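You operate a simulated robot arm through the tools that you are given. There is no shell and no other tool. Be economical: measure what you need, move in short steps, check, and stop when the job is done.

You are at the controls of a simulated two-armed robot. One attempt, no reset.

Task
Open the wide middle door of the left cabinet, take the small tiered cake from the top of the black stand and put it on the top of the sideboard, then shut the door. Close the wide middle door of the right cabinet. The order is free. Set down upright: small tiered cake.

The check looks at the end state, three seconds after you hand in, the way a careful person would. Anything else that was tipped, shoved, dropped, spilled or broken makes it a failure.

Robot
Two 6-joint arms with two-finger grippers on one trunk, on a base that drives. Base frame: it is fixed to the floor where the robot stands at the start and does not move with it; the origin is under the middle of the robot, x ahead of it, y to its left, z up. Lengths are in m, angles in degrees, forces in N, time in s.
The left shoulder is at the start at [0.07, 0.148, 1.452], the right one opposite. With the tool pointing down near the work surface each hand reaches from about 0.36 to 0.64 m from the robot's upright axis, wherever it stands, measured 20 degrees to its own side. Places, roughly: small tiered cake [7.25, 0.5, 1]; top of the sideboard [6.8, -0.6, 0.8]; wide middle door of the left cabinet [7, 0.6, 1]; wide middle door of the right cabinet [6.1, -1.3, 1]. Payload 2.45 kg a hand.
Tool frame (each hand has its own): the origin (TCP) lies between the finger pads and is the grasp point; the fingertips stand 0.03 m ahead of it; z points along the fingers, y is the line along which they close. Largest opening 0.106 m; the body of the gripper starts 0.079 m behind the TCP.
Orientation is that of the tool frame in the base frame, as [roll, pitch, yaw] about the fixed x, y, z axes, in that order (R = Rz(yaw) Ry(pitch) Rx(roll)). With the fingers straight down and closing along the base's y, the tool's x points along the base's -x, its y along +y and its z along -z.

Tools
- The arms move only by the tool servo_tool. It takes "left_increments", "right_increments" or both (then of equal length, played together; a hand with none holds still); each is a list of rows, each an object of numbers (a shift or turn left out is 0, a gripper value left out holds the last): "x", "y", "z": the shift along the tool's x, y, z in m; "ax", "ay", "az": the turn, a rotation vector about the tool's x, y, z in degrees; "fingers": the finger opening in m, from 0 to 0.106. In form: [{"x": .., "y": .., "z": .., "ax": .., "ay": .., "az": .., "fingers": ..}, ...]. A call has 1 to 12 rows; each row shifts and turns the commanded pose from where the row before left it, along the tool's axes as they then stand. A row lasts 0.2 s, in which the tool goes at most 0.05 m and 8.6 degrees; a call with a longer step from one row to the next is refused whole, and so is a gripper value outside its range. A pose out of reach is approached as far as the arm can. The call stops where the force on the tool passes 40 N (or 10 N more than at its start, if that is more) or the arm is blocked; 0.2 s more then pass. Each finger travels about 0.072 m/s and halts on what it meets, pressing with about 27 N; the grip force reading is that of the motor and also rises with nothing between the fingers. The clock runs only during rows and for 0.2 s after the last one: add rows that do not move to give the fingers time. The reply holds the time, the measured pose of the TCP, the force on the tool along the base axes, the opening and the grip force, in the units named above and with some noise, with the torque about the TCP (base axes, N m) and any sound that the robot's microphone picked up.
- Cameras (640 x 400 px; columns grow to the right, rows downward): "scene" is now at [0.1335, -0.0007, 1.6886]; the picture's right is [-0.02, -1.00, 0.00], its down [-0.57, 0.01, -0.82] and it looks along [0.82, -0.02, -0.57] (base axes); focal length 288 px, centre (320, 200). "left" rides on the left gripper at [0.076, 0.002, -0.106] in its tool frame; the picture's right is [-0.02, 1.00, 0.00], its down [-0.78, -0.02, -0.62] and it looks along [-0.62, -0.01, 0.78] (tool axes); focal length 247 px, centre (320, 200). "right" rides on the right gripper at [0.076, -0.002, -0.106] in its tool frame; the picture's right is [0.02, 1.00, 0.00], its down [-0.78, 0.02, -0.62] and it looks along [-0.62, 0.01, 0.78] (tool axes); focal length 247 px, centre (320, 200).
- snapshot(camera): a new picture of that camera. It takes no simulated time.
- raise_lower(by): slides the trunk up (or, below 0, down) by that many m; the arms and the scene camera ride with it, the base frame stays. It gives what a move gives, with no picture.
- roll_base(legs): drives the robot by 1 to 6 legs, each [ahead, left, turn to the left] in m, m and degrees, along the robot's own axes; the way and the turn of a leg run together, so that a leg with both is an arc; at most 1.5 m and 180 degrees a leg. The arms and the cameras ride along, it lands a little off, and it stops where it bumps. It gives what a move gives.
- turn_head(pan, tilt): turns the head with the scene camera to pan (to the left, within 86 degrees either way) and tilt (down, from -29 to 69), counted from straight ahead of the robot. It gives what a move gives.
- locate(camera, pixels): for up to 12 pixels [column, row] of the newest picture of that camera ("zoom" is the newest enlarged one), the place [x, y, z] in the base frame of the surface seen there, good to about 0.003 m, but the place of the scene camera against the robot may be out by one fixed shift of up to 0.012 m in any direction. It takes no simulated time.
- enlarge(camera, box): a new picture of the part [left, top, right, bottom] of that camera's present view, enlarged. It takes no simulated time.
- sign_off(): hands the job in; it is judged then, once.

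Work in short steps. Measure before you move; look again where a grasp or a placing could have gone wrong, and mend it. You have 110 turns and 108 pictures in all, those below and enlarged ones among them. Open the grippers and draw the arms clear of the work before you hand the job in, unless the task says otherwise; then end with one line.

The tools are called after ">>>" as a command line: name --argument value ..., lists and objects as JSON in quotes. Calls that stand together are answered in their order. servo_tool: Moves the arms, as the interface text tells. Its arguments: {"type":"object","properties":{"left_increments":{"type":"array"},"right_increments":{"type":"array"}},"required":[]} The other tools are called the same way: raise_lower (by) slides the trunk up or down; roll_base (legs) drives the base; turn_head (pan, tilt) turns the head that bears the scene camera; snapshot (camera) takes a picture; locate (camera, pixels) gives the place of the surface under pixels of a picture; enlarge (camera, box) takes an enlarged picture of a part of a camera's view; sign_off () hands the job in.

At the start:

```text
t: 0.0
left_tcp_pos: [0.5113, 0.2646, 0.9996]
left_ee_rot: [180.0, 0.0, 180.0]
left_force: [0.2, -0.2, -0.3]
left_moment: [0.0, -0.01, 0.0]
left_gripper_width: 0.106
left_finger_force: 0.0
right_tcp_pos: [0.5621, -0.1829, 1.1143]
right_ee_rot: [180.0, -0.1, 180.0]
right_force: [0.3, 1.0, 0.4]
right_moment: [0.02, 0.01, -0.03]
right_gripper_width: 0.1061
right_finger_force: 0.1
trunk travel left (down, up): [-0.925, 0.015]
robot x, y, heading: [-0.0027, 0.0036, 0.1]
head pan, tilt: [-1.3, 35.1]
```

scene: 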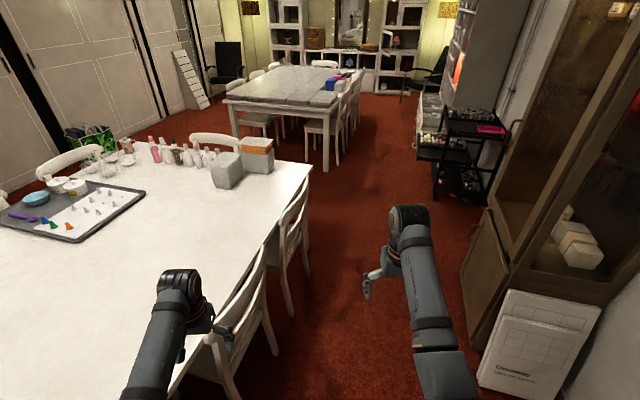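
right: 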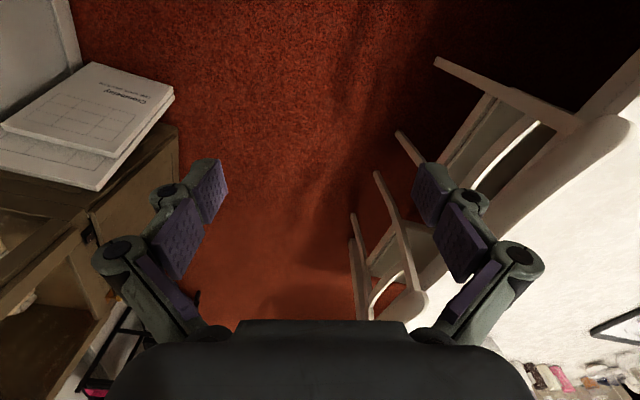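
left: 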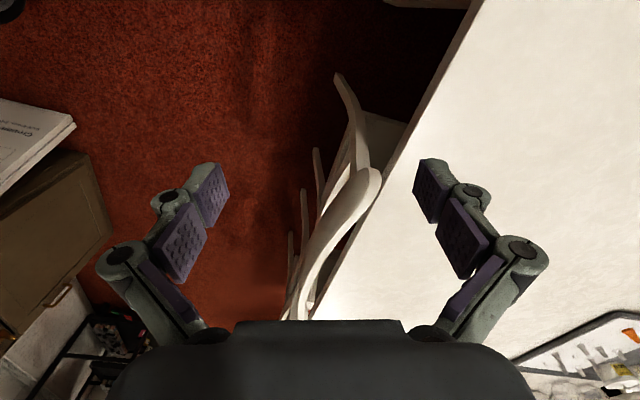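

The work is about 6–7 m ahead, past the tables. I level the head first to see the way.

>>> turn_head --pan 0 --tilt 15

>>> snapshot --camera "scene"

>>> enlarge --camera "scene" --box '[220, 40, 500, 215]'

```text
t: 0.8
left_tcp_pos: [0.5108, 0.2651, 0.999]
left_ee_rot: [180.0, 0.0, 180.0]
left_force: [0.3, -0.2, 0.7]
left_moment: [0.05, 0.04, 0.01]
left_gripper_width: 0.1062
left_finger_force: 0.1
right_tcp_pos: [0.5617, -0.1834, 1.1146]
right_ee_rot: [180.0, 0.0, 180.0]
right_force: [-0.1, 0.4, -0.4]
right_moment: [0.0, -0.02, 0.02]
right_gripper_width: 0.106
right_finger_force: 0.0
trunk travel left (down, up): [-0.925, 0.015]
robot x, y, heading: [-0.0004, 0.0028, -0.1]
head pan, tilt: [0.0, 15.0]
```

```text
104 pictures are left
```

scene: 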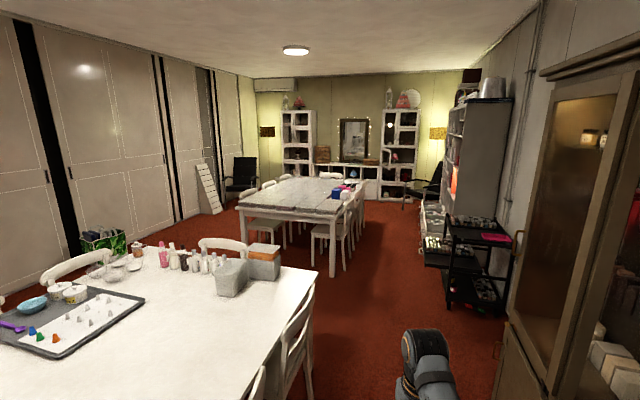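

```text
2.29 times, centred on (360, 128) of scene
```

zoom: 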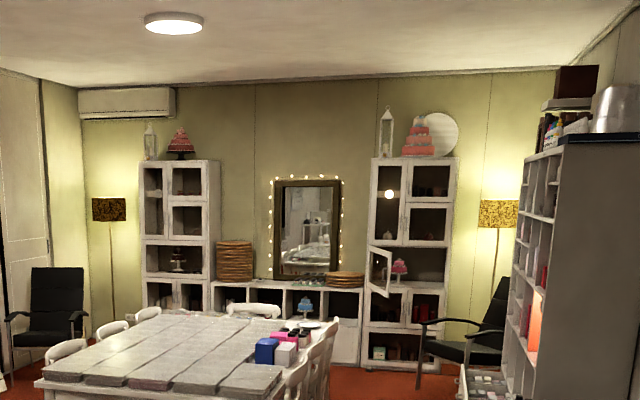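

Cabinets stand on the far wall with the sideboard between. I measure obstacles along the aisle and the cabinets.

>>> locate --camera "scene" --pixels '[[316, 275], [333, 273], [355, 225], [364, 185], [420, 262], [447, 305], [503, 372], [420, 205], [404, 206], [402, 196], [296, 330], [440, 240]]'

>>> locate --camera "zoom" --pixels '[[146, 260], [214, 260], [179, 266], [372, 270], [388, 270], [445, 270], [330, 302], [245, 290], [423, 380], [463, 385], [180, 230], [410, 325]]'

```text
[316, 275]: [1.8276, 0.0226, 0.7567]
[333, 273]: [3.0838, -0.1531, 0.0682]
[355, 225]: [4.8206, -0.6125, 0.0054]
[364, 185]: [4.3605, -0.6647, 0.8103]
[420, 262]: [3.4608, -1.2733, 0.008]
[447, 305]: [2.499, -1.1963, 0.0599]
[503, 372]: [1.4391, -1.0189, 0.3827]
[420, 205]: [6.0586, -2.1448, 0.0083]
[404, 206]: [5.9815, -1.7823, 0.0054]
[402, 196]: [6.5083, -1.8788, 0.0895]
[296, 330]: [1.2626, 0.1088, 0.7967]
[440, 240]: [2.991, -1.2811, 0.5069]
```

```text
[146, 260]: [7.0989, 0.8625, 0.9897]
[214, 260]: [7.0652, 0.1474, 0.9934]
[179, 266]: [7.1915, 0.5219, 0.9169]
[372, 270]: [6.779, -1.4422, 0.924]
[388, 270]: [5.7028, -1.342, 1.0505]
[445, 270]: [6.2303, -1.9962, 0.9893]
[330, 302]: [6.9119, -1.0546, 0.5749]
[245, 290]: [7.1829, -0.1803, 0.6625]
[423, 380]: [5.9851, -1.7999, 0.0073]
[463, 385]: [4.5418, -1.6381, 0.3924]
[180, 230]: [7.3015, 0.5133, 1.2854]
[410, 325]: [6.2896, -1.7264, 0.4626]
```

I check the near right side and the second-table chairs for aisle width.

>>> turn_head --pan -30 --tilt 40

>>> snapshot --camera "scene"

```text
t: 1.8
left_tcp_pos: [0.5119, 0.2646, 0.9997]
left_ee_rot: [180.0, 0.0, -180.0]
left_force: [-0.1, -0.3, -0.6]
left_moment: [0.04, 0.03, 0.01]
left_gripper_width: 0.1062
left_finger_force: 0.1
right_tcp_pos: [0.5624, -0.1834, 1.1146]
right_ee_rot: [-179.9, 0.0, -180.0]
right_force: [0.3, -0.4, 0.1]
right_moment: [0.01, 0.0, -0.01]
right_gripper_width: 0.1059
right_finger_force: 0.0
trunk travel left (down, up): [-0.925, 0.015]
robot x, y, heading: [0.0006, 0.0008, -0.2]
head pan, tilt: [-30.0, 40.0]
```

```text
102 pictures are left
```

scene: 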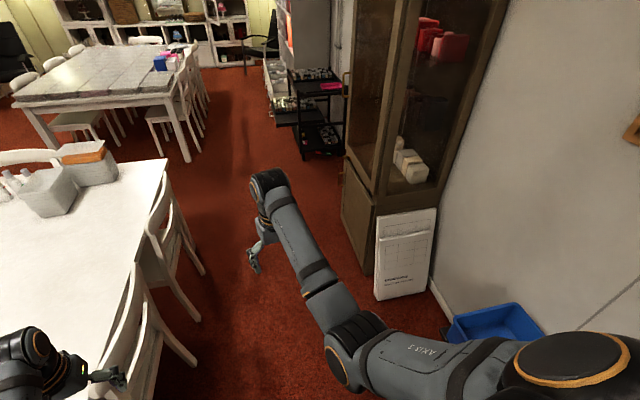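

>>> locate --camera "scene" --pixels '[[377, 298], [362, 272], [345, 215], [276, 126], [302, 158], [270, 85], [200, 320], [203, 270], [190, 360], [189, 160], [182, 143], [345, 160]]'

```text
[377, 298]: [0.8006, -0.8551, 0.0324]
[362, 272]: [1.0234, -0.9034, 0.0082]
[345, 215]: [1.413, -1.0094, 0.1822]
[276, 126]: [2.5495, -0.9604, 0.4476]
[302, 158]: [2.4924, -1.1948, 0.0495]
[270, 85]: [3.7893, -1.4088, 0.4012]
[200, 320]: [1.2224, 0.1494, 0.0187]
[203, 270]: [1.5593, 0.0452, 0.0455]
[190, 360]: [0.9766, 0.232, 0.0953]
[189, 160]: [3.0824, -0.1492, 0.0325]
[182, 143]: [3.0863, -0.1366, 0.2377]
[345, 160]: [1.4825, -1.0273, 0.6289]
```

Aisle is about y −0.45 for x<2.8, then about y −1.1 beyond. I sidestep right and drive forward to x≈2.6.

>>> roll_base --legs '[[0, -0.43, 0], [1.3, 0, 0], [1.2, 0, 0]]'

>>> turn_head --pan -10 --tilt 25

>>> snapshot --camera "scene"

```text
t: 5.4
left_tcp_pos: [0.5622, -0.169, 1.001]
left_ee_rot: [-180.0, 0.1, 175.0]
left_force: [-1.2, -0.1, 0.4]
left_moment: [-0.01, -0.02, 0.01]
left_gripper_width: 0.106
left_finger_force: 0.1
right_tcp_pos: [0.574, -0.6198, 1.1151]
right_ee_rot: [179.9, 0.1, 175.1]
right_force: [0.0, -0.3, 0.2]
right_moment: [0.01, -0.04, -0.01]
right_gripper_width: 0.1061
right_finger_force: 0.0
trunk travel left (down, up): [-0.925, 0.015]
robot x, y, heading: [0.0326, -0.3872, -5.1]
head pan, tilt: [-30.0, 40.0]
stopped in leg 2: the robot was blocked; the commanded pose is now the measured one
```

```text
t: 6.2
left_tcp_pos: [0.5662, -0.1706, 0.9995]
left_ee_rot: [179.9, -0.1, 174.9]
left_force: [0.4, -0.4, -1.0]
left_moment: [0.01, 0.04, -0.02]
left_gripper_width: 0.1057
left_finger_force: 0.0
right_tcp_pos: [0.5781, -0.6202, 1.1144]
right_ee_rot: [179.9, -0.2, 175.0]
right_force: [-0.2, 0.1, -1.3]
right_moment: [0.03, -0.01, -0.01]
right_gripper_width: 0.106
right_finger_force: 0.1
trunk travel left (down, up): [-0.925, 0.015]
robot x, y, heading: [0.0345, -0.3929, -4.9]
head pan, tilt: [-10.0, 25.0]
```

```text
101 pictures are left
```

scene: 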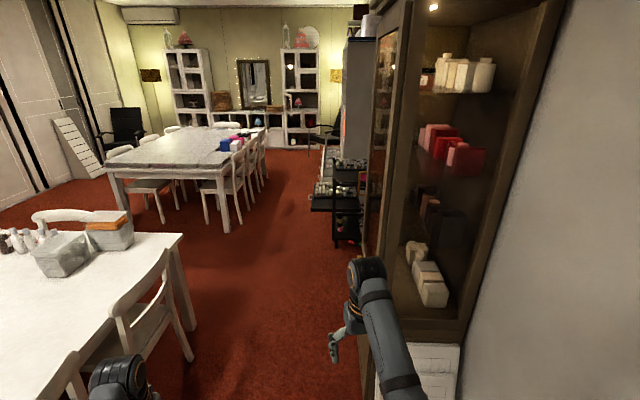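

It was blocked on the right side, turning it −5°. I look down to find the contact.

>>> turn_head --pan -40 --tilt 65

>>> snapshot --camera "scene"

>>> turn_head --pan 30 --tilt 65

>>> snapshot --camera "scene"

```text
t: 7.3
left_tcp_pos: [0.5656, -0.1704, 1.0012]
left_ee_rot: [180.0, 0.0, 175.0]
left_force: [-0.1, 1.0, -0.2]
left_moment: [0.0, 0.02, 0.0]
left_gripper_width: 0.1058
left_finger_force: 0.2
right_tcp_pos: [0.5764, -0.6214, 1.1147]
right_ee_rot: [-180.0, 0.0, 175.1]
right_force: [-0.8, -0.5, 0.4]
right_moment: [0.02, 0.01, -0.06]
right_gripper_width: 0.1062
right_finger_force: 0.0
trunk travel left (down, up): [-0.925, 0.015]
robot x, y, heading: [0.0316, -0.3919, -4.7]
head pan, tilt: [-40.0, 65.0]
```

```text
100 pictures are left
```

scene: 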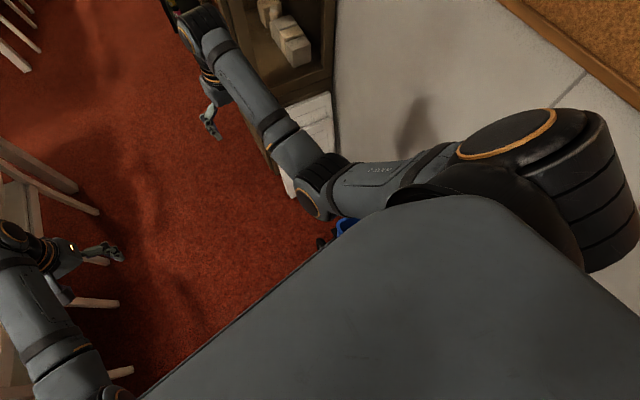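

```text
t: 8.7
left_tcp_pos: [0.5655, -0.1691, 0.9991]
left_ee_rot: [179.9, 0.0, 175.0]
left_force: [-0.7, -0.4, -0.7]
left_moment: [0.01, 0.0, 0.03]
left_gripper_width: 0.1059
left_finger_force: 0.1
right_tcp_pos: [0.577, -0.6212, 1.1137]
right_ee_rot: [180.0, -0.1, 175.0]
right_force: [0.3, -0.7, -0.4]
right_moment: [0.03, 0.06, -0.01]
right_gripper_width: 0.106
right_finger_force: 0.1
trunk travel left (down, up): [-0.925, 0.015]
robot x, y, heading: [0.0306, -0.3876, -5.3]
head pan, tilt: [30.0, 65.0]
```

```text
99 pictures are left
```

scene: 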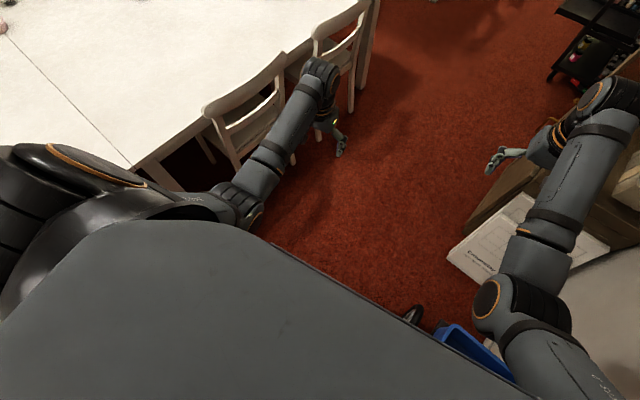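

The blue bin near (470,340) seems to touch the base's right front. I locate it and the chairs.

>>> locate --camera "scene" --pixels '[[450, 325], [440, 335], [490, 360], [412, 315], [420, 310], [236, 165], [283, 100], [455, 260], [150, 180], [350, 105]]'

>>> enlarge --camera "scene" --box '[380, 280, 520, 390]'

```text
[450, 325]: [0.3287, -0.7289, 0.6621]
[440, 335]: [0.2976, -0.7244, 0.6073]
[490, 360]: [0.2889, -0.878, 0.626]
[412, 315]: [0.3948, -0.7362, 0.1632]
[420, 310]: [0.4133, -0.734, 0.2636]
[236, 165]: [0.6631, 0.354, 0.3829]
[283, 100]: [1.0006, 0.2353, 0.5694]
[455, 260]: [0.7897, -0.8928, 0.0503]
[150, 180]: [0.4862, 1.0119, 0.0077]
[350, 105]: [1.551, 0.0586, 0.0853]
```

```text
3.64 times, centred on (450, 335) of scene
```

zoom: 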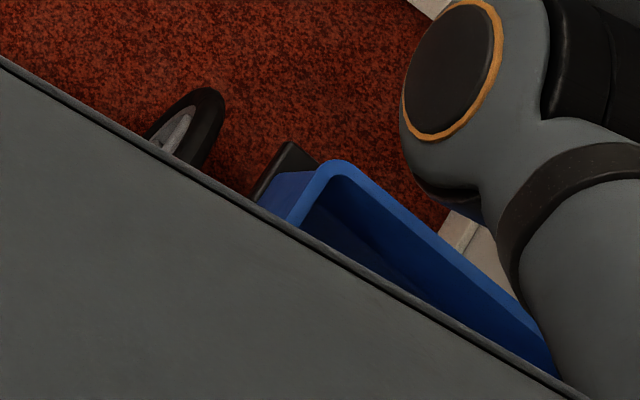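

It's a tray trolley with edge y≈−0.73 touching the robot's right flank. I ease left and straighten, then measure the chair backs.

>>> roll_base --legs '[[0, 0.07, 0], [0, 0, 5]]'

>>> snapshot --camera "scene"

```text
t: 10.2
left_tcp_pos: [0.55, -0.0594, 1.0018]
left_ee_rot: [179.7, 0.0, 180.0]
left_force: [0.4, -0.7, 0.8]
left_moment: [0.09, 0.02, 0.0]
left_gripper_width: 0.106
left_finger_force: 0.0
right_tcp_pos: [0.6006, -0.5073, 1.1129]
right_ee_rot: [179.8, 0.1, 180.0]
right_force: [-0.1, -0.5, 0.1]
right_moment: [0.1, 0.0, 0.01]
right_gripper_width: 0.106
right_finger_force: 0.0
trunk travel left (down, up): [-0.925, 0.015]
robot x, y, heading: [0.0369, -0.32, 0.0]
head pan, tilt: [30.0, 65.0]
```

```text
97 pictures are left
```

scene: 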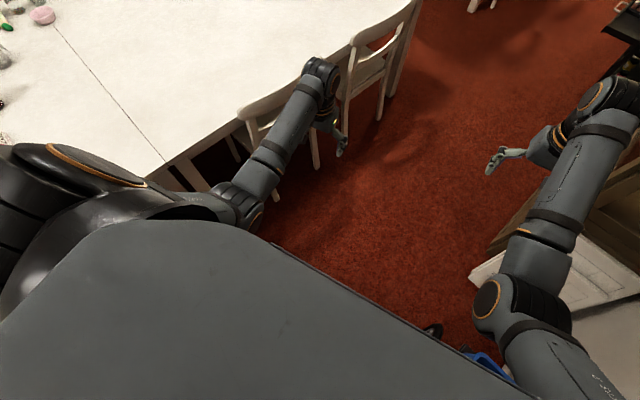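

>>> locate --camera "scene" --pixels '[[413, 6], [408, 28], [383, 48], [290, 108], [318, 165], [378, 118], [380, 320], [432, 326], [474, 290], [490, 362], [410, 10]]'

```text
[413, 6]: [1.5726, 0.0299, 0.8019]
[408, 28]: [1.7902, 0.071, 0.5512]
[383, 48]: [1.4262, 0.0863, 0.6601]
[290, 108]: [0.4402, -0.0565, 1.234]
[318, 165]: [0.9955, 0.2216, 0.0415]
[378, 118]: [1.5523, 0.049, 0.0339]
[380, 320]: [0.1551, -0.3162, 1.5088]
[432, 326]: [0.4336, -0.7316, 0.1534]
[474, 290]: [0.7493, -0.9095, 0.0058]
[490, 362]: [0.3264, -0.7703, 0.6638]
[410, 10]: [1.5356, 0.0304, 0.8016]
```

Clear width runs from y≈0.03 (chairs) to −0.73 (trolley). I drive ahead in line y≈−0.34.

>>> roll_base --legs '[[0.7, -0.02, 0]]'

```text
t: 14.0
left_tcp_pos: [1.2463, -0.0682, 0.9998]
left_ee_rot: [-179.9, 0.0, -179.7]
left_force: [-0.4, 0.1, 0.2]
left_moment: [0.02, 0.0, -0.02]
left_gripper_width: 0.1062
left_finger_force: 0.1
right_tcp_pos: [1.3001, -0.5153, 1.1144]
right_ee_rot: [-179.9, 0.1, -179.6]
right_force: [-0.1, 0.2, 0.4]
right_moment: [0.02, -0.05, -0.01]
right_gripper_width: 0.1057
right_finger_force: 0.1
trunk travel left (down, up): [-0.925, 0.015]
robot x, y, heading: [0.7367, -0.3356, 0.6]
head pan, tilt: [30.0, 65.0]
```

Clear; I continue to x≈2.4 and look ahead.

>>> roll_base --legs '[[1.0, -0.08, -0.5], [0.7, -0.03, 0]]'

>>> turn_head --pan -10 --tilt 35

>>> snapshot --camera "scene"

```text
t: 22.6
left_tcp_pos: [2.9376, -0.1763, 1.0007]
left_ee_rot: [-180.0, 0.1, 180.0]
left_force: [0.1, 1.2, 0.2]
left_moment: [0.04, -0.01, 0.01]
left_gripper_width: 0.1063
left_finger_force: 0.1
right_tcp_pos: [2.9887, -0.6245, 1.1151]
right_ee_rot: [-180.0, 0.1, 179.8]
right_force: [0.2, -0.6, -0.5]
right_moment: [0.0, -0.01, 0.01]
right_gripper_width: 0.106
right_finger_force: 0.1
trunk travel left (down, up): [-0.925, 0.015]
robot x, y, heading: [2.4248, -0.4372, -0.0]
head pan, tilt: [30.0, 65.0]
```

```text
t: 23.7
left_tcp_pos: [2.9382, -0.1767, 1.0003]
left_ee_rot: [-179.9, 0.1, -180.0]
left_force: [-0.1, 0.4, -0.2]
left_moment: [0.0, -0.01, 0.02]
left_gripper_width: 0.1061
left_finger_force: 0.0
right_tcp_pos: [2.9885, -0.6239, 1.1128]
right_ee_rot: [-179.9, 0.0, 179.9]
right_force: [0.5, 0.0, 0.9]
right_moment: [-0.01, -0.02, 0.0]
right_gripper_width: 0.1058
right_finger_force: 0.1
trunk travel left (down, up): [-0.925, 0.015]
robot x, y, heading: [2.4263, -0.4429, 0.1]
head pan, tilt: [-10.0, 35.0]
```

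```text
96 pictures are left
```

scene: 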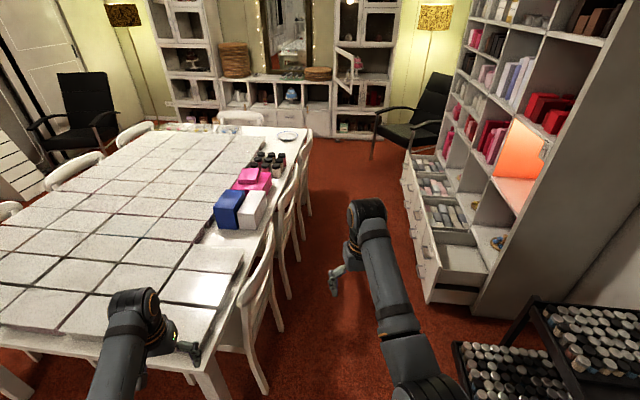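

>>> locate --camera "scene" --pixels '[[270, 225], [293, 295], [263, 392], [298, 160], [428, 300], [452, 345], [412, 220], [305, 190], [372, 155], [377, 140], [365, 110], [340, 135]]'

```text
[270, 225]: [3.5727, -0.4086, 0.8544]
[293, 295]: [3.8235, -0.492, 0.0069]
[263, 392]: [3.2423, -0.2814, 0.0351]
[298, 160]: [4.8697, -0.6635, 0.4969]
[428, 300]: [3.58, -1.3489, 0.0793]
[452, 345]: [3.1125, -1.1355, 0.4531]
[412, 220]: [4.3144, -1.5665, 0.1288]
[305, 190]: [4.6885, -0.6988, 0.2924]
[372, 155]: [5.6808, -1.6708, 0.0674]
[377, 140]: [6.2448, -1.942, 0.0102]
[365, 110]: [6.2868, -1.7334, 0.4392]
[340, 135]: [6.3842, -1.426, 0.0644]
```

The aisle slants right about −18° between the chairs and the cart/drawers. I raise the left hand, turn −18° and drive along its middle.

>>> servo_tool --left_increments '[{"z": -0.05}, {"z": -0.05}, {"z": -0.05}]'

>>> roll_base --legs '[[0, -0.02, -18], [0.7, -0.01, 0]]'

>>> snapshot --camera "scene"

```text
t: 24.5
left_tcp_pos: [2.9658, -0.1639, 1.1009]
left_ee_rot: [-179.8, 0.1, 179.9]
left_force: [-0.3, -0.7, -1.3]
left_moment: [-0.01, 0.02, -0.03]
left_gripper_width: 0.1059
left_finger_force: 0.0
left hand out of reach, approached as far as the arm can: row 2, 3
right_tcp_pos: [2.9909, -0.6236, 1.1136]
right_ee_rot: [-179.9, -0.1, 179.9]
right_force: [0.2, -0.4, -0.4]
right_moment: [0.0, 0.02, -0.02]
right_gripper_width: 0.1059
right_finger_force: 0.0
trunk travel left (down, up): [-0.925, 0.015]
robot x, y, heading: [2.4239, -0.4399, 0.1]
head pan, tilt: [-10.0, 35.0]
```

```text
t: 29.3
left_tcp_pos: [3.6875, -0.577, 1.103]
left_ee_rot: [-179.9, 0.3, 162.7]
left_force: [-0.7, 0.1, 0.9]
left_moment: [0.0, -0.02, -0.02]
left_gripper_width: 0.1061
left_finger_force: 0.1
right_tcp_pos: [3.5757, -1.0244, 1.1142]
right_ee_rot: [-180.0, 0.1, 162.7]
right_force: [-0.8, 0.5, 0.6]
right_moment: [0.0, -0.01, 0.02]
right_gripper_width: 0.106
right_finger_force: 0.1
trunk travel left (down, up): [-0.925, 0.015]
robot x, y, heading: [3.0908, -0.687, -17.1]
head pan, tilt: [-10.0, 35.0]
```

```text
95 pictures are left
```

scene: 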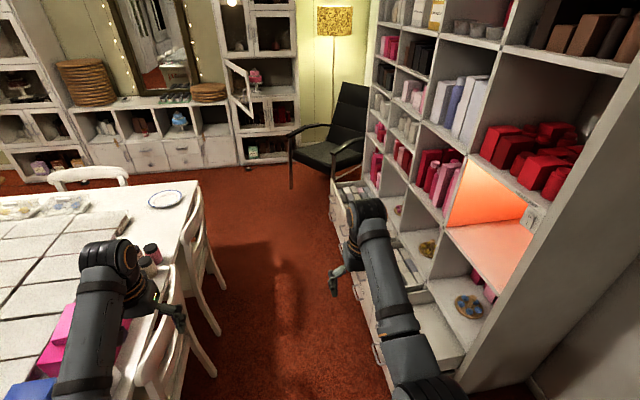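

On line. I continue 0.95 m with a slight right drift, then re-check.

>>> roll_base --legs '[[0.95, -0.05, 0]]'

>>> turn_head --pan 10 --tilt 30

>>> snapshot --camera "scene"

```text
t: 34.3
left_tcp_pos: [4.5834, -0.9117, 1.1025]
left_ee_rot: [-180.0, 0.2, 162.5]
left_force: [0.0, -0.2, 0.1]
left_moment: [0.0, 0.0, 0.0]
left_gripper_width: 0.106
left_finger_force: 0.1
right_tcp_pos: [4.4674, -1.3577, 1.1143]
right_ee_rot: [-179.9, 0.0, 162.4]
right_force: [-0.3, -0.6, 0.1]
right_moment: [0.02, -0.01, -0.01]
right_gripper_width: 0.106
right_finger_force: 0.0
trunk travel left (down, up): [-0.925, 0.015]
robot x, y, heading: [3.9824, -1.014, -17.5]
head pan, tilt: [-10.0, 35.0]
```

```text
t: 35.1
left_tcp_pos: [4.5847, -0.9122, 1.1004]
left_ee_rot: [-179.8, 0.1, 162.4]
left_force: [0.5, 1.2, -1.2]
left_moment: [0.04, 0.02, -0.01]
left_gripper_width: 0.1061
left_finger_force: 0.1
right_tcp_pos: [4.4692, -1.3592, 1.1142]
right_ee_rot: [-179.9, -0.1, 162.5]
right_force: [0.2, 0.2, 0.5]
right_moment: [-0.02, -0.01, -0.03]
right_gripper_width: 0.1059
right_finger_force: 0.1
trunk travel left (down, up): [-0.925, 0.015]
robot x, y, heading: [3.9858, -1.0153, -17.4]
head pan, tilt: [10.0, 30.0]
```

```text
94 pictures are left
```

scene: 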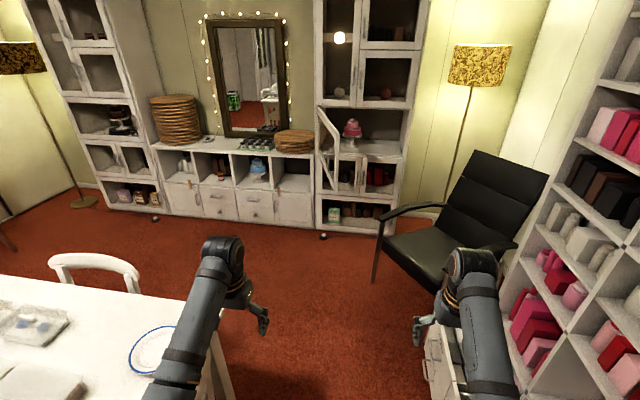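

Now I have a good view; measure the open right door (330,145), right cabinet, sideboard and left cabinet.

>>> enlarge --camera "scene" --box '[270, 80, 430, 240]'

>>> enlarge --camera "scene" --box '[50, 70, 330, 245]'

>>> locate --camera "scene" --pixels '[[322, 108], [335, 130], [330, 185], [372, 105], [405, 155], [378, 150], [338, 113], [373, 283], [320, 225], [240, 375], [137, 265], [215, 270]]'

```text
2.50 times, centred on (350, 160) of scene
```

zoom: 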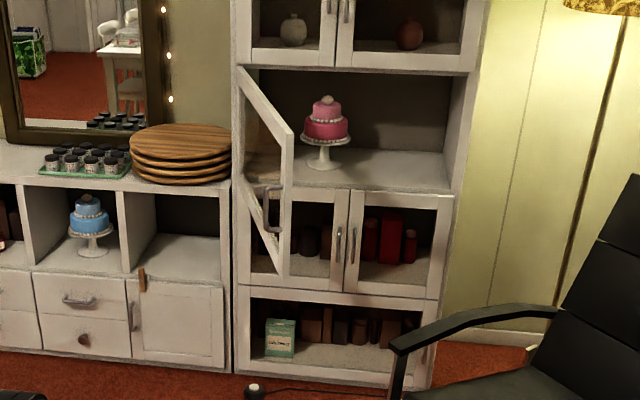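

```text
2.29 times, centred on (190, 158) of scene
```

zoom: 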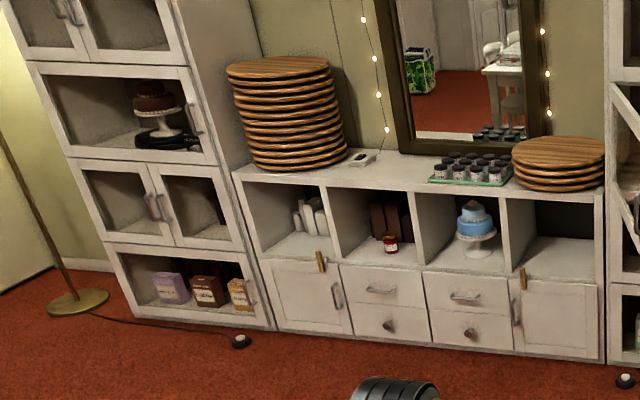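

```text
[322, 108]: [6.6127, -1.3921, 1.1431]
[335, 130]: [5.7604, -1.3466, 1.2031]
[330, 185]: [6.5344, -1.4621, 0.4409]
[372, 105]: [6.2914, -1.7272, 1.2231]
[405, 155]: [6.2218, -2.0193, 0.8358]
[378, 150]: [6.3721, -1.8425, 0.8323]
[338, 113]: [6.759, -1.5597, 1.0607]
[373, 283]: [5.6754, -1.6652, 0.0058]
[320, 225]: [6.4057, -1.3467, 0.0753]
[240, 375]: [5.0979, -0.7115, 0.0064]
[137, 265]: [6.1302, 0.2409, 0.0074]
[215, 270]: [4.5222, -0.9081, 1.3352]
```

The right cabinet faces ~−16° (square to my heading); its door is hinged at left (6.41,−1.35), free edge at (5.75,−1.35), open ~74°, and I see its outside face. I check table/chair clearances for the approach.

>>> locate --camera "scene" --pixels '[[188, 305], [130, 262], [232, 398], [380, 215], [385, 240], [430, 290], [438, 205], [140, 290], [55, 262], [322, 232], [330, 140], [339, 190]]'

>>> roll_base --legs '[[0.9, 0.05, 0]]'

>>> turn_head --pan 0 --tilt 30

>>> snapshot --camera "scene"

```text
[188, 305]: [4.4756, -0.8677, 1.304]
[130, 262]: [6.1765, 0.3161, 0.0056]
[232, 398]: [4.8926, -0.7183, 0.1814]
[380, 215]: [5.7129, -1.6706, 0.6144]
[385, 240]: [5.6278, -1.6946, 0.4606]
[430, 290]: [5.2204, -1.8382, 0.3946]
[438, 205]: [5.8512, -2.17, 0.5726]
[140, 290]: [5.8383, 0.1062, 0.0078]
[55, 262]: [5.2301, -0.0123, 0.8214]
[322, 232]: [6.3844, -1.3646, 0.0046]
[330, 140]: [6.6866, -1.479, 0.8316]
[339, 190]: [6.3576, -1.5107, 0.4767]
```

```text
t: 39.9
left_tcp_pos: [5.4565, -1.1308, 1.102]
left_ee_rot: [-179.9, 0.2, 162.7]
left_force: [0.1, -0.4, -0.2]
left_moment: [0.0, -0.01, -0.02]
left_gripper_width: 0.1062
left_finger_force: 0.1
right_tcp_pos: [5.3438, -1.5793, 1.1138]
right_ee_rot: [-179.9, 0.0, 162.6]
right_force: [-0.2, 0.1, -0.3]
right_moment: [0.0, 0.04, -0.02]
right_gripper_width: 0.1059
right_finger_force: 0.0
trunk travel left (down, up): [-0.925, 0.015]
robot x, y, heading: [4.8606, -1.2385, -17.4]
head pan, tilt: [10.0, 30.0]
```

```text
t: 40.6
left_tcp_pos: [5.4586, -1.1333, 1.1]
left_ee_rot: [-179.9, 0.2, 162.7]
left_force: [0.3, -0.6, 0.3]
left_moment: [-0.02, -0.02, 0.0]
left_gripper_width: 0.1061
left_finger_force: 0.0
right_tcp_pos: [5.3447, -1.5788, 1.1147]
right_ee_rot: [-179.9, -0.1, 162.6]
right_force: [0.3, 1.4, -0.1]
right_moment: [-0.01, -0.04, -0.03]
right_gripper_width: 0.1061
right_finger_force: 0.1
trunk travel left (down, up): [-0.925, 0.015]
robot x, y, heading: [4.8618, -1.2378, -17.4]
head pan, tilt: [0.0, 30.0]
```

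```text
91 pictures are left
```

scene: 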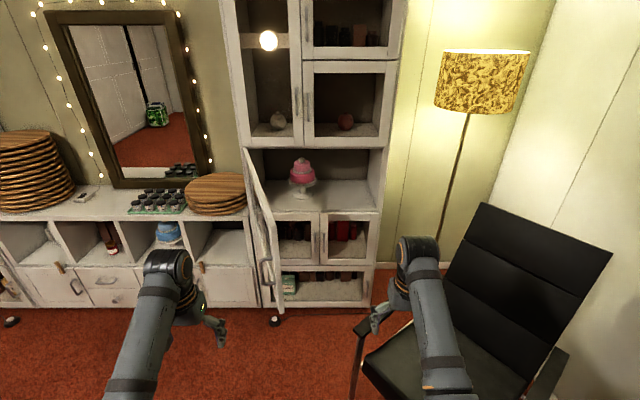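

The door is now well visible: free edge around (272,205)–(283,312). I measure its edges and faces.

>>> enlarge --camera "scene" --box '[225, 130, 395, 330]'

>>> locate --camera "scene" --pixels '[[246, 155], [261, 183], [273, 212], [282, 308], [278, 260], [265, 270], [250, 200], [380, 210], [318, 208], [358, 385], [365, 325], [284, 312]]'

```text
2.00 times, centred on (310, 230) of scene
```

zoom: 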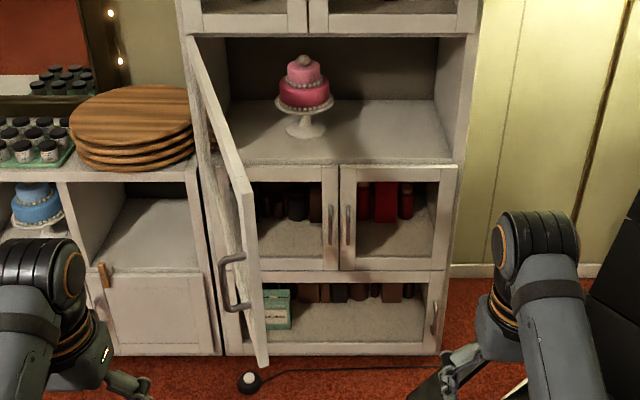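

```text
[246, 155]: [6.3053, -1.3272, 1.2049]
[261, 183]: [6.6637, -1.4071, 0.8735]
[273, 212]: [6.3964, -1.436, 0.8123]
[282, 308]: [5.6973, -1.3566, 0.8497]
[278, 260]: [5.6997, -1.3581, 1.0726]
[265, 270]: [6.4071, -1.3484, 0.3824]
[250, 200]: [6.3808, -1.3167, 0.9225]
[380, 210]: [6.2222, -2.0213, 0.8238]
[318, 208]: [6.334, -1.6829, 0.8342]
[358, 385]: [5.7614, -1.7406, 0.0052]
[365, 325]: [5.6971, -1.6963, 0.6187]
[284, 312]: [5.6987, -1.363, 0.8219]
```

Door spans hinge (6.39,−1.33) to free edge (5.70,−1.36), z 0.83–1.22. I look left for the room near the table end, so that I can stand at about (5.6,−0.7) facing −45° and push with the right hand.

>>> turn_head --pan 55 --tilt 45

>>> snapshot --camera "scene"

```text
t: 41.9
left_tcp_pos: [5.4585, -1.1315, 1.1025]
left_ee_rot: [-179.8, 0.3, 162.7]
left_force: [0.3, -0.4, 0.6]
left_moment: [0.03, 0.02, -0.02]
left_gripper_width: 0.106
left_finger_force: 0.1
right_tcp_pos: [5.3451, -1.5787, 1.1131]
right_ee_rot: [-179.9, -0.1, 162.6]
right_force: [-0.2, -1.4, -0.4]
right_moment: [0.0, 0.01, -0.02]
right_gripper_width: 0.106
right_finger_force: 0.1
trunk travel left (down, up): [-0.925, 0.015]
robot x, y, heading: [4.8601, -1.2381, -17.4]
head pan, tilt: [55.0, 45.0]
```

```text
89 pictures are left
```

scene: 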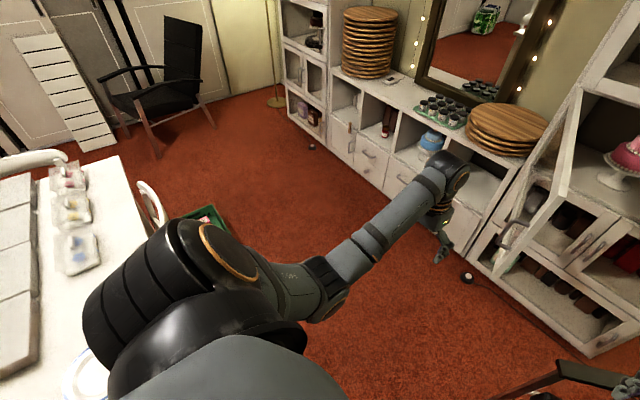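

>>> locate --camera "scene" --pixels '[[120, 160], [163, 210], [200, 205], [222, 228], [150, 250], [190, 225], [330, 330], [465, 278], [290, 112], [488, 270], [330, 120], [148, 155]]'

```text
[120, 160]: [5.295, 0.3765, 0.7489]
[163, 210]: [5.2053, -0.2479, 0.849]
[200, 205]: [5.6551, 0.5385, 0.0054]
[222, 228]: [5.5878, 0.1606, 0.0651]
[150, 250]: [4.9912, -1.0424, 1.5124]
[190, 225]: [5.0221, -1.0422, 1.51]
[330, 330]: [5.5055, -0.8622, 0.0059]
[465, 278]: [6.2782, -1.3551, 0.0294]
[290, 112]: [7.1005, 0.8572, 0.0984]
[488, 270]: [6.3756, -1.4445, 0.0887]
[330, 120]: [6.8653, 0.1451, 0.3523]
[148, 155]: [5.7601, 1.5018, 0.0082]
```

Open floor lies beyond the table end. I turn to +30°, drive around the door's free edge to about (5.62,−0.68), close the right fingers and tuck the left hand.

>>> roll_base --legs '[[0, 0, 47.4], [0.32, -0.024, 0], [0.617, 0.129, 0]]'

>>> servo_tool --left_increments '[{"x": 0.05}, {"x": 0.05}, {"x": 0.05}, {"x": 0.05, "y": 0.02}, {"y": 0.03}]' --right_increments '[{"fingers": 0, "z": 0.04}, {"z": 0.04}, {"z": 0.04}, {}, {}]'

```text
t: 49.3
left_tcp_pos: [5.9365, -0.1645, 1.1023]
left_ee_rot: [-180.0, 0.3, -149.8]
left_force: [0.1, -0.3, 1.2]
left_moment: [0.0, 0.03, -0.01]
left_gripper_width: 0.1062
left_finger_force: 0.0
right_tcp_pos: [6.1912, -0.5509, 1.1164]
right_ee_rot: [-179.9, 0.0, -149.7]
right_force: [0.7, -0.6, -0.4]
right_moment: [0.01, 0.01, 0.03]
right_gripper_width: 0.1062
right_finger_force: 0.1
trunk travel left (down, up): [-0.925, 0.015]
robot x, y, heading: [5.6165, -0.6683, 30.4]
head pan, tilt: [55.0, 45.0]
```

```text
refused: row 4 steps farther than a row can; nothing moved
```

>>> servo_tool --left_increments '[{"x": 0.05}, {"x": 0.05}, {"x": 0.05}, {"x": 0.04, "y": 0.02}, {"y": 0.03}]' --right_increments '[{"fingers": 0, "z": 0.04}, {"z": 0.04}, {"z": 0.04}, {}, {}]'

>>> roll_base --legs '[[0, 0, -75]]'

>>> turn_head --pan -15 --tilt 40

>>> snapshot --camera "scene"

```text
t: 50.5
left_tcp_pos: [5.7477, -0.2036, 1.075]
left_ee_rot: [-179.6, 0.2, -149.7]
left_force: [0.2, -0.5, 1.3]
left_moment: [-0.03, -0.01, 0.0]
left_gripper_width: 0.1057
left_finger_force: 0.1
left hand out of reach, approached as far as the arm can: row 1, 2
right_tcp_pos: [6.1885, -0.5496, 0.9933]
right_ee_rot: [-179.8, 0.0, -149.7]
right_force: [-1.3, 0.6, -0.9]
right_moment: [0.02, -0.01, -0.01]
right_gripper_width: 0.0001
right_finger_force: 27.0
trunk travel left (down, up): [-0.925, 0.015]
robot x, y, heading: [5.6163, -0.6745, 30.1]
head pan, tilt: [55.0, 45.0]
```

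```text
t: 54.1
left_tcp_pos: [6.1017, -0.6888, 1.0757]
left_ee_rot: [-179.9, 0.2, 134.5]
left_force: [0.7, 0.3, 0.0]
left_moment: [0.02, 0.02, 0.02]
left_gripper_width: 0.1057
left_finger_force: 0.0
right_tcp_pos: [5.8763, -1.2023, 0.9946]
right_ee_rot: [-179.8, -0.1, 134.5]
right_force: [0.5, -0.3, 0.3]
right_moment: [-0.02, 0.0, -0.02]
right_gripper_width: 0.0001
right_finger_force: 26.8
trunk travel left (down, up): [-0.925, 0.015]
robot x, y, heading: [5.6146, -0.6703, -45.6]
head pan, tilt: [55.0, 45.0]
```

```text
t: 55.5
left_tcp_pos: [6.1012, -0.6883, 1.0762]
left_ee_rot: [-179.9, 0.2, 134.5]
left_force: [0.1, 0.7, -0.2]
left_moment: [-0.01, 0.0, 0.03]
left_gripper_width: 0.1061
left_finger_force: 0.0
right_tcp_pos: [5.8774, -1.201, 0.9939]
right_ee_rot: [-180.0, -0.1, 134.5]
right_force: [-0.8, -0.1, -0.2]
right_moment: [-0.01, 0.01, -0.01]
right_gripper_width: 0.0
right_finger_force: 27.5
trunk travel left (down, up): [-0.925, 0.015]
robot x, y, heading: [5.6127, -0.674, -45.2]
head pan, tilt: [-15.0, 40.0]
```

```text
88 pictures are left
```

scene: 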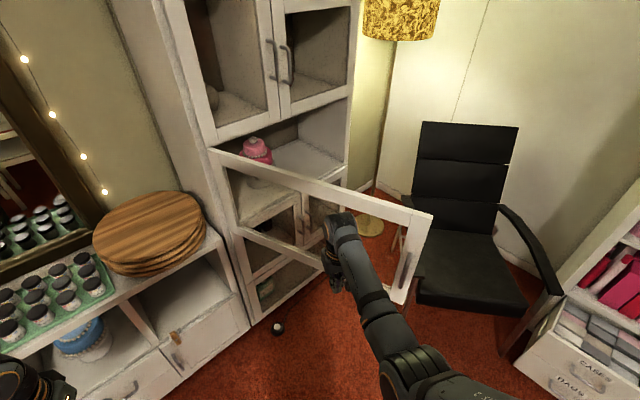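

The hand is on the door's outside, but the pane may be open, so I'll push on the top rail with the gripper body. I raise it 0.05 and extend ahead 0.05.

>>> servo_tool --right_increments '[{"z": -0.025, "x": -0.025}, {"z": -0.025, "x": -0.025}, {"x": -0.02}]'

>>> snapshot --camera "right"

```text
t: 56.3
left_tcp_pos: [6.1021, -0.6892, 1.0756]
left_ee_rot: [-179.9, 0.3, 134.5]
left_force: [0.1, 0.5, -0.1]
left_moment: [-0.01, 0.03, -0.01]
left_gripper_width: 0.1057
left_finger_force: 0.0
right_tcp_pos: [5.9249, -1.2527, 1.0441]
right_ee_rot: [-179.9, -0.2, 134.5]
right_force: [0.2, -0.1, 0.1]
right_moment: [-0.03, 0.01, 0.01]
right_gripper_width: 0.0002
right_finger_force: 26.9
trunk travel left (down, up): [-0.925, 0.015]
robot x, y, heading: [5.6175, -0.6725, -45.3]
head pan, tilt: [-15.0, 40.0]
```

```text
87 pictures are left
```

right: 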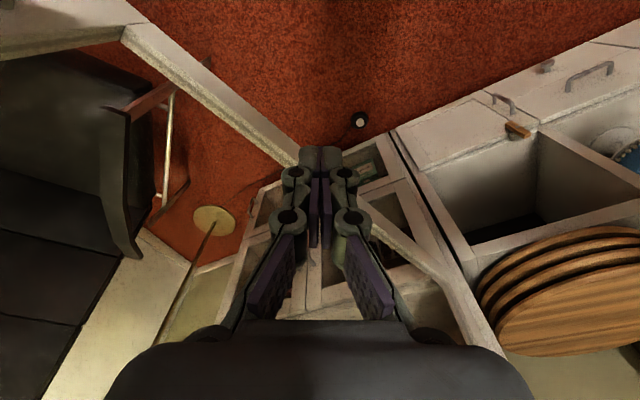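

Now push by driving the base toward −y 0.2 m.

>>> roll_base --legs '[[0.141, -0.141, 0]]'

>>> snapshot --camera "scene"

```text
t: 57.9
left_tcp_pos: [6.1, -0.886, 1.0752]
left_ee_rot: [-179.9, 0.3, 134.6]
left_force: [-0.1, 0.0, 0.6]
left_moment: [0.0, -0.02, -0.02]
left_gripper_width: 0.1059
left_finger_force: 0.1
right_tcp_pos: [5.9254, -1.4492, 1.047]
right_ee_rot: [-179.8, 0.0, 134.4]
right_force: [0.6, 0.6, 0.3]
right_moment: [-0.03, 0.0, 0.0]
right_gripper_width: 0.0001
right_finger_force: 26.7
trunk travel left (down, up): [-0.925, 0.015]
robot x, y, heading: [5.6114, -0.8764, -45.2]
head pan, tilt: [-15.0, 40.0]
```

```text
86 pictures are left
```

scene: 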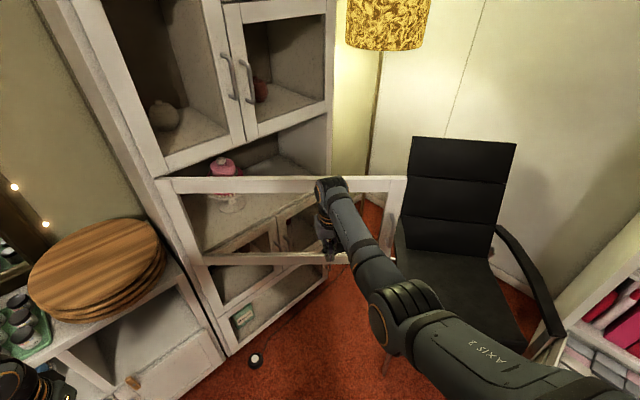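

The door follows. Continue along the arc.

>>> roll_base --legs '[[0.17, -0.042, 0], [0.13, 0.0, 0]]'

>>> snapshot --camera "scene"

```text
t: 60.3
left_tcp_pos: [6.2808, -1.132, 1.0761]
left_ee_rot: [-179.8, 0.2, 134.6]
left_force: [0.6, -0.6, 0.3]
left_moment: [0.01, 0.0, -0.01]
left_gripper_width: 0.106
left_finger_force: 0.1
right_tcp_pos: [6.1055, -1.6943, 1.0451]
right_ee_rot: [180.0, 0.0, 134.6]
right_force: [-0.9, -0.7, 0.5]
right_moment: [0.02, -0.01, -0.01]
right_gripper_width: 0.0001
right_finger_force: 26.8
trunk travel left (down, up): [-0.925, 0.015]
robot x, y, heading: [5.7906, -1.115, -45.4]
head pan, tilt: [-15.0, 40.0]
```

```text
85 pictures are left
```

scene: 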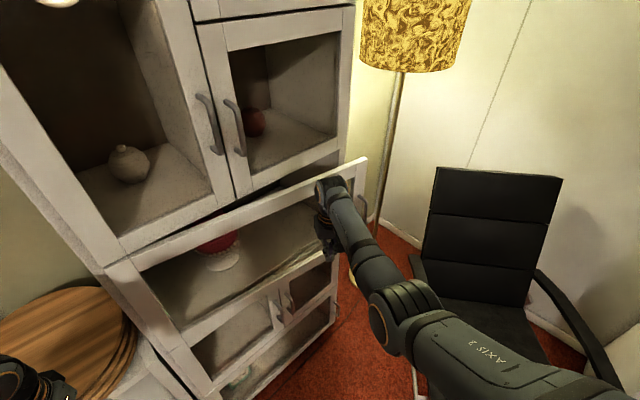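

Nearly closed; the last ~20°. I push by a small base move toward +x and check.

>>> roll_base --legs '[[0.06, 0.04, 0]]'

>>> servo_tool --right_increments '[{"x": -0.015, "y": 0.01}, {"x": -0.015, "y": 0.01}, {"x": -0.015, "y": 0.01}, {"x": -0.015, "y": 0.01}]'

>>> snapshot --camera "scene"

```text
t: 61.4
left_tcp_pos: [6.3465, -1.1458, 1.0783]
left_ee_rot: [-180.0, 0.6, 134.6]
left_force: [-0.8, 0.6, 0.6]
left_moment: [-0.01, -0.06, 0.0]
left_gripper_width: 0.1056
left_finger_force: 0.1
right_tcp_pos: [6.1702, -1.7083, 1.0471]
right_ee_rot: [180.0, 0.2, 134.6]
right_force: [-0.2, 0.5, 0.2]
right_moment: [0.01, -0.09, 0.01]
right_gripper_width: 0.0
right_finger_force: 27.0
trunk travel left (down, up): [-0.925, 0.015]
robot x, y, heading: [5.8654, -1.136, -45.3]
head pan, tilt: [-15.0, 40.0]
```

```text
t: 62.4
left_tcp_pos: [6.3524, -1.148, 1.0755]
left_ee_rot: [-179.8, 0.0, 134.6]
left_force: [-0.4, 0.1, 0.4]
left_moment: [-0.02, 0.02, -0.03]
left_gripper_width: 0.1059
left_finger_force: 0.0
right_tcp_pos: [6.2234, -1.7098, 1.0538]
right_ee_rot: [-179.8, -0.1, 134.5]
right_force: [0.2, -0.9, -0.4]
right_moment: [-0.02, 0.0, 0.0]
right_gripper_width: 0.0002
right_finger_force: 26.5
right hand out of reach, approached as far as the arm can: row 3, 4
trunk travel left (down, up): [-0.925, 0.015]
robot x, y, heading: [5.8661, -1.1301, -45.5]
head pan, tilt: [-15.0, 40.0]
```

```text
84 pictures are left
```

scene: 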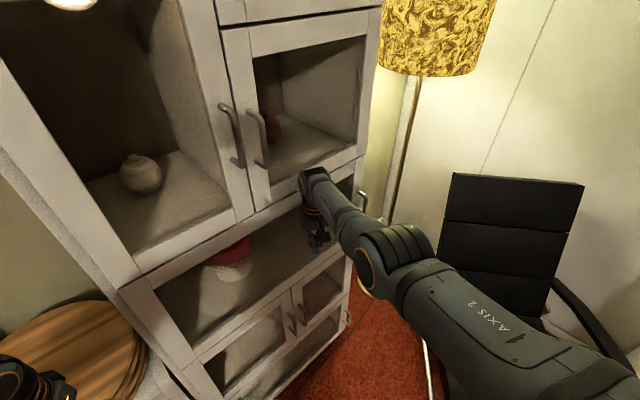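

It looks almost flush. I zoom in on the door edges to verify.

>>> enlarge --camera "scene" --box '[100, 130, 400, 400]'

>>> locate --camera "scene" --pixels '[[130, 285], [180, 258], [280, 200], [350, 153], [355, 168], [185, 370], [220, 350], [345, 190], [200, 245], [353, 258]]'

```text
1.48 times, centred on (250, 265) of scene
```

zoom: 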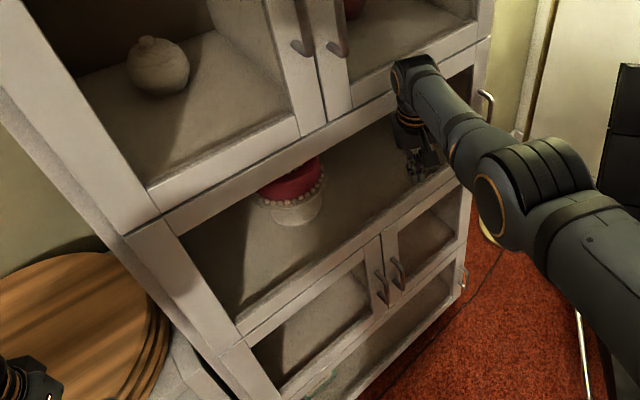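

```text
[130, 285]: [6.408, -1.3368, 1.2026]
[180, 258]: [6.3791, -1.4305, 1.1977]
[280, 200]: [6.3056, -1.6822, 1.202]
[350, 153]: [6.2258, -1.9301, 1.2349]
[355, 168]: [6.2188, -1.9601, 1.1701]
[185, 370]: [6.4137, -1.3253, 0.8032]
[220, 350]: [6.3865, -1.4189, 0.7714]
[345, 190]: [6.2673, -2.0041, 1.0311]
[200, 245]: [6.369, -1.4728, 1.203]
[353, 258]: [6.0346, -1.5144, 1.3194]
```

Door stile and frame points fit one plane (within ~2 mm). I back off away from the door and look again.

>>> roll_base --legs '[[-0.18, -0.1, 0], [-0.2, 0.1, 0]]'

>>> enlarge --camera "scene" --box '[100, 90, 420, 290]'

```text
t: 65.3
left_tcp_pos: [6.0876, -0.881, 1.0745]
left_ee_rot: [-180.0, 0.1, 134.8]
left_force: [0.2, 0.1, 0.2]
left_moment: [0.02, 0.04, -0.03]
left_gripper_width: 0.1059
left_finger_force: 0.0
right_tcp_pos: [5.9591, -1.4413, 1.0515]
right_ee_rot: [179.9, -0.2, 134.7]
right_force: [0.3, -0.3, -0.4]
right_moment: [0.06, 0.01, -0.03]
right_gripper_width: 0.0
right_finger_force: 26.7
trunk travel left (down, up): [-0.925, 0.015]
robot x, y, heading: [5.5989, -0.8637, -45.0]
head pan, tilt: [-15.0, 40.0]
```

```text
2.00 times, centred on (260, 190) of scene
```

zoom: 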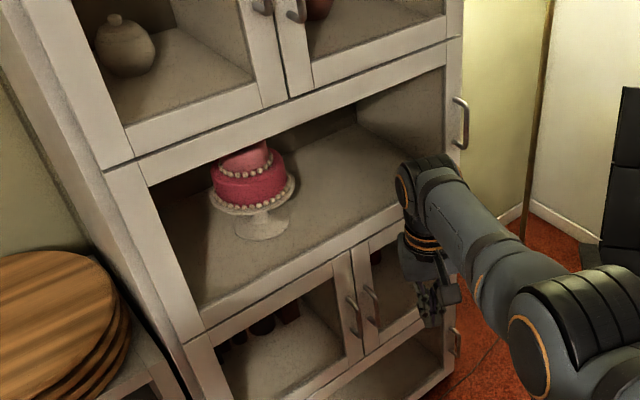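

Right door is flush. Now I move off to open floor and turn to face the far wall, then look at the left cabinet.

>>> roll_base --legs '[[-0.113, 0.396, 0], [0, 0, 45]]'

>>> turn_head --pan 30 --tilt 25

>>> snapshot --camera "scene"

```text
t: 69.9
left_tcp_pos: [6.1556, -0.1675, 1.0759]
left_ee_rot: [-179.9, 0.2, 179.7]
left_force: [-0.3, 0.3, -0.1]
left_moment: [0.0, -0.01, 0.01]
left_gripper_width: 0.1062
left_finger_force: 0.0
right_tcp_pos: [6.4624, -0.6563, 1.0533]
right_ee_rot: [-179.9, -0.1, 179.7]
right_force: [-0.4, -0.6, 0.2]
right_moment: [-0.01, 0.01, 0.02]
right_gripper_width: 0.0
right_finger_force: 27.1
trunk travel left (down, up): [-0.925, 0.015]
robot x, y, heading: [5.8011, -0.5062, -0.2]
head pan, tilt: [-15.0, 40.0]
```

```text
t: 71.0
left_tcp_pos: [6.1552, -0.1685, 1.0757]
left_ee_rot: [-179.9, 0.2, 179.7]
left_force: [-0.3, -0.7, 0.6]
left_moment: [0.01, 0.03, 0.01]
left_gripper_width: 0.1062
left_finger_force: 0.1
right_tcp_pos: [6.4623, -0.6552, 1.0541]
right_ee_rot: [-179.9, -0.1, 179.8]
right_force: [-0.6, -0.5, 0.1]
right_moment: [-0.01, -0.01, -0.02]
right_gripper_width: 0.0002
right_finger_force: 26.7
trunk travel left (down, up): [-0.925, 0.015]
robot x, y, heading: [5.8001, -0.5013, -0.2]
head pan, tilt: [30.0, 25.0]
```

```text
81 pictures are left
```

scene: 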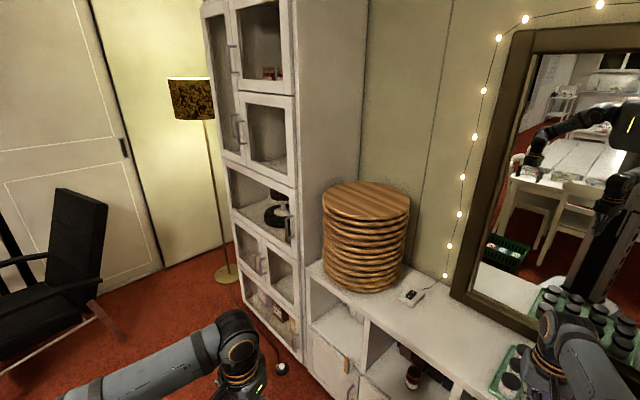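

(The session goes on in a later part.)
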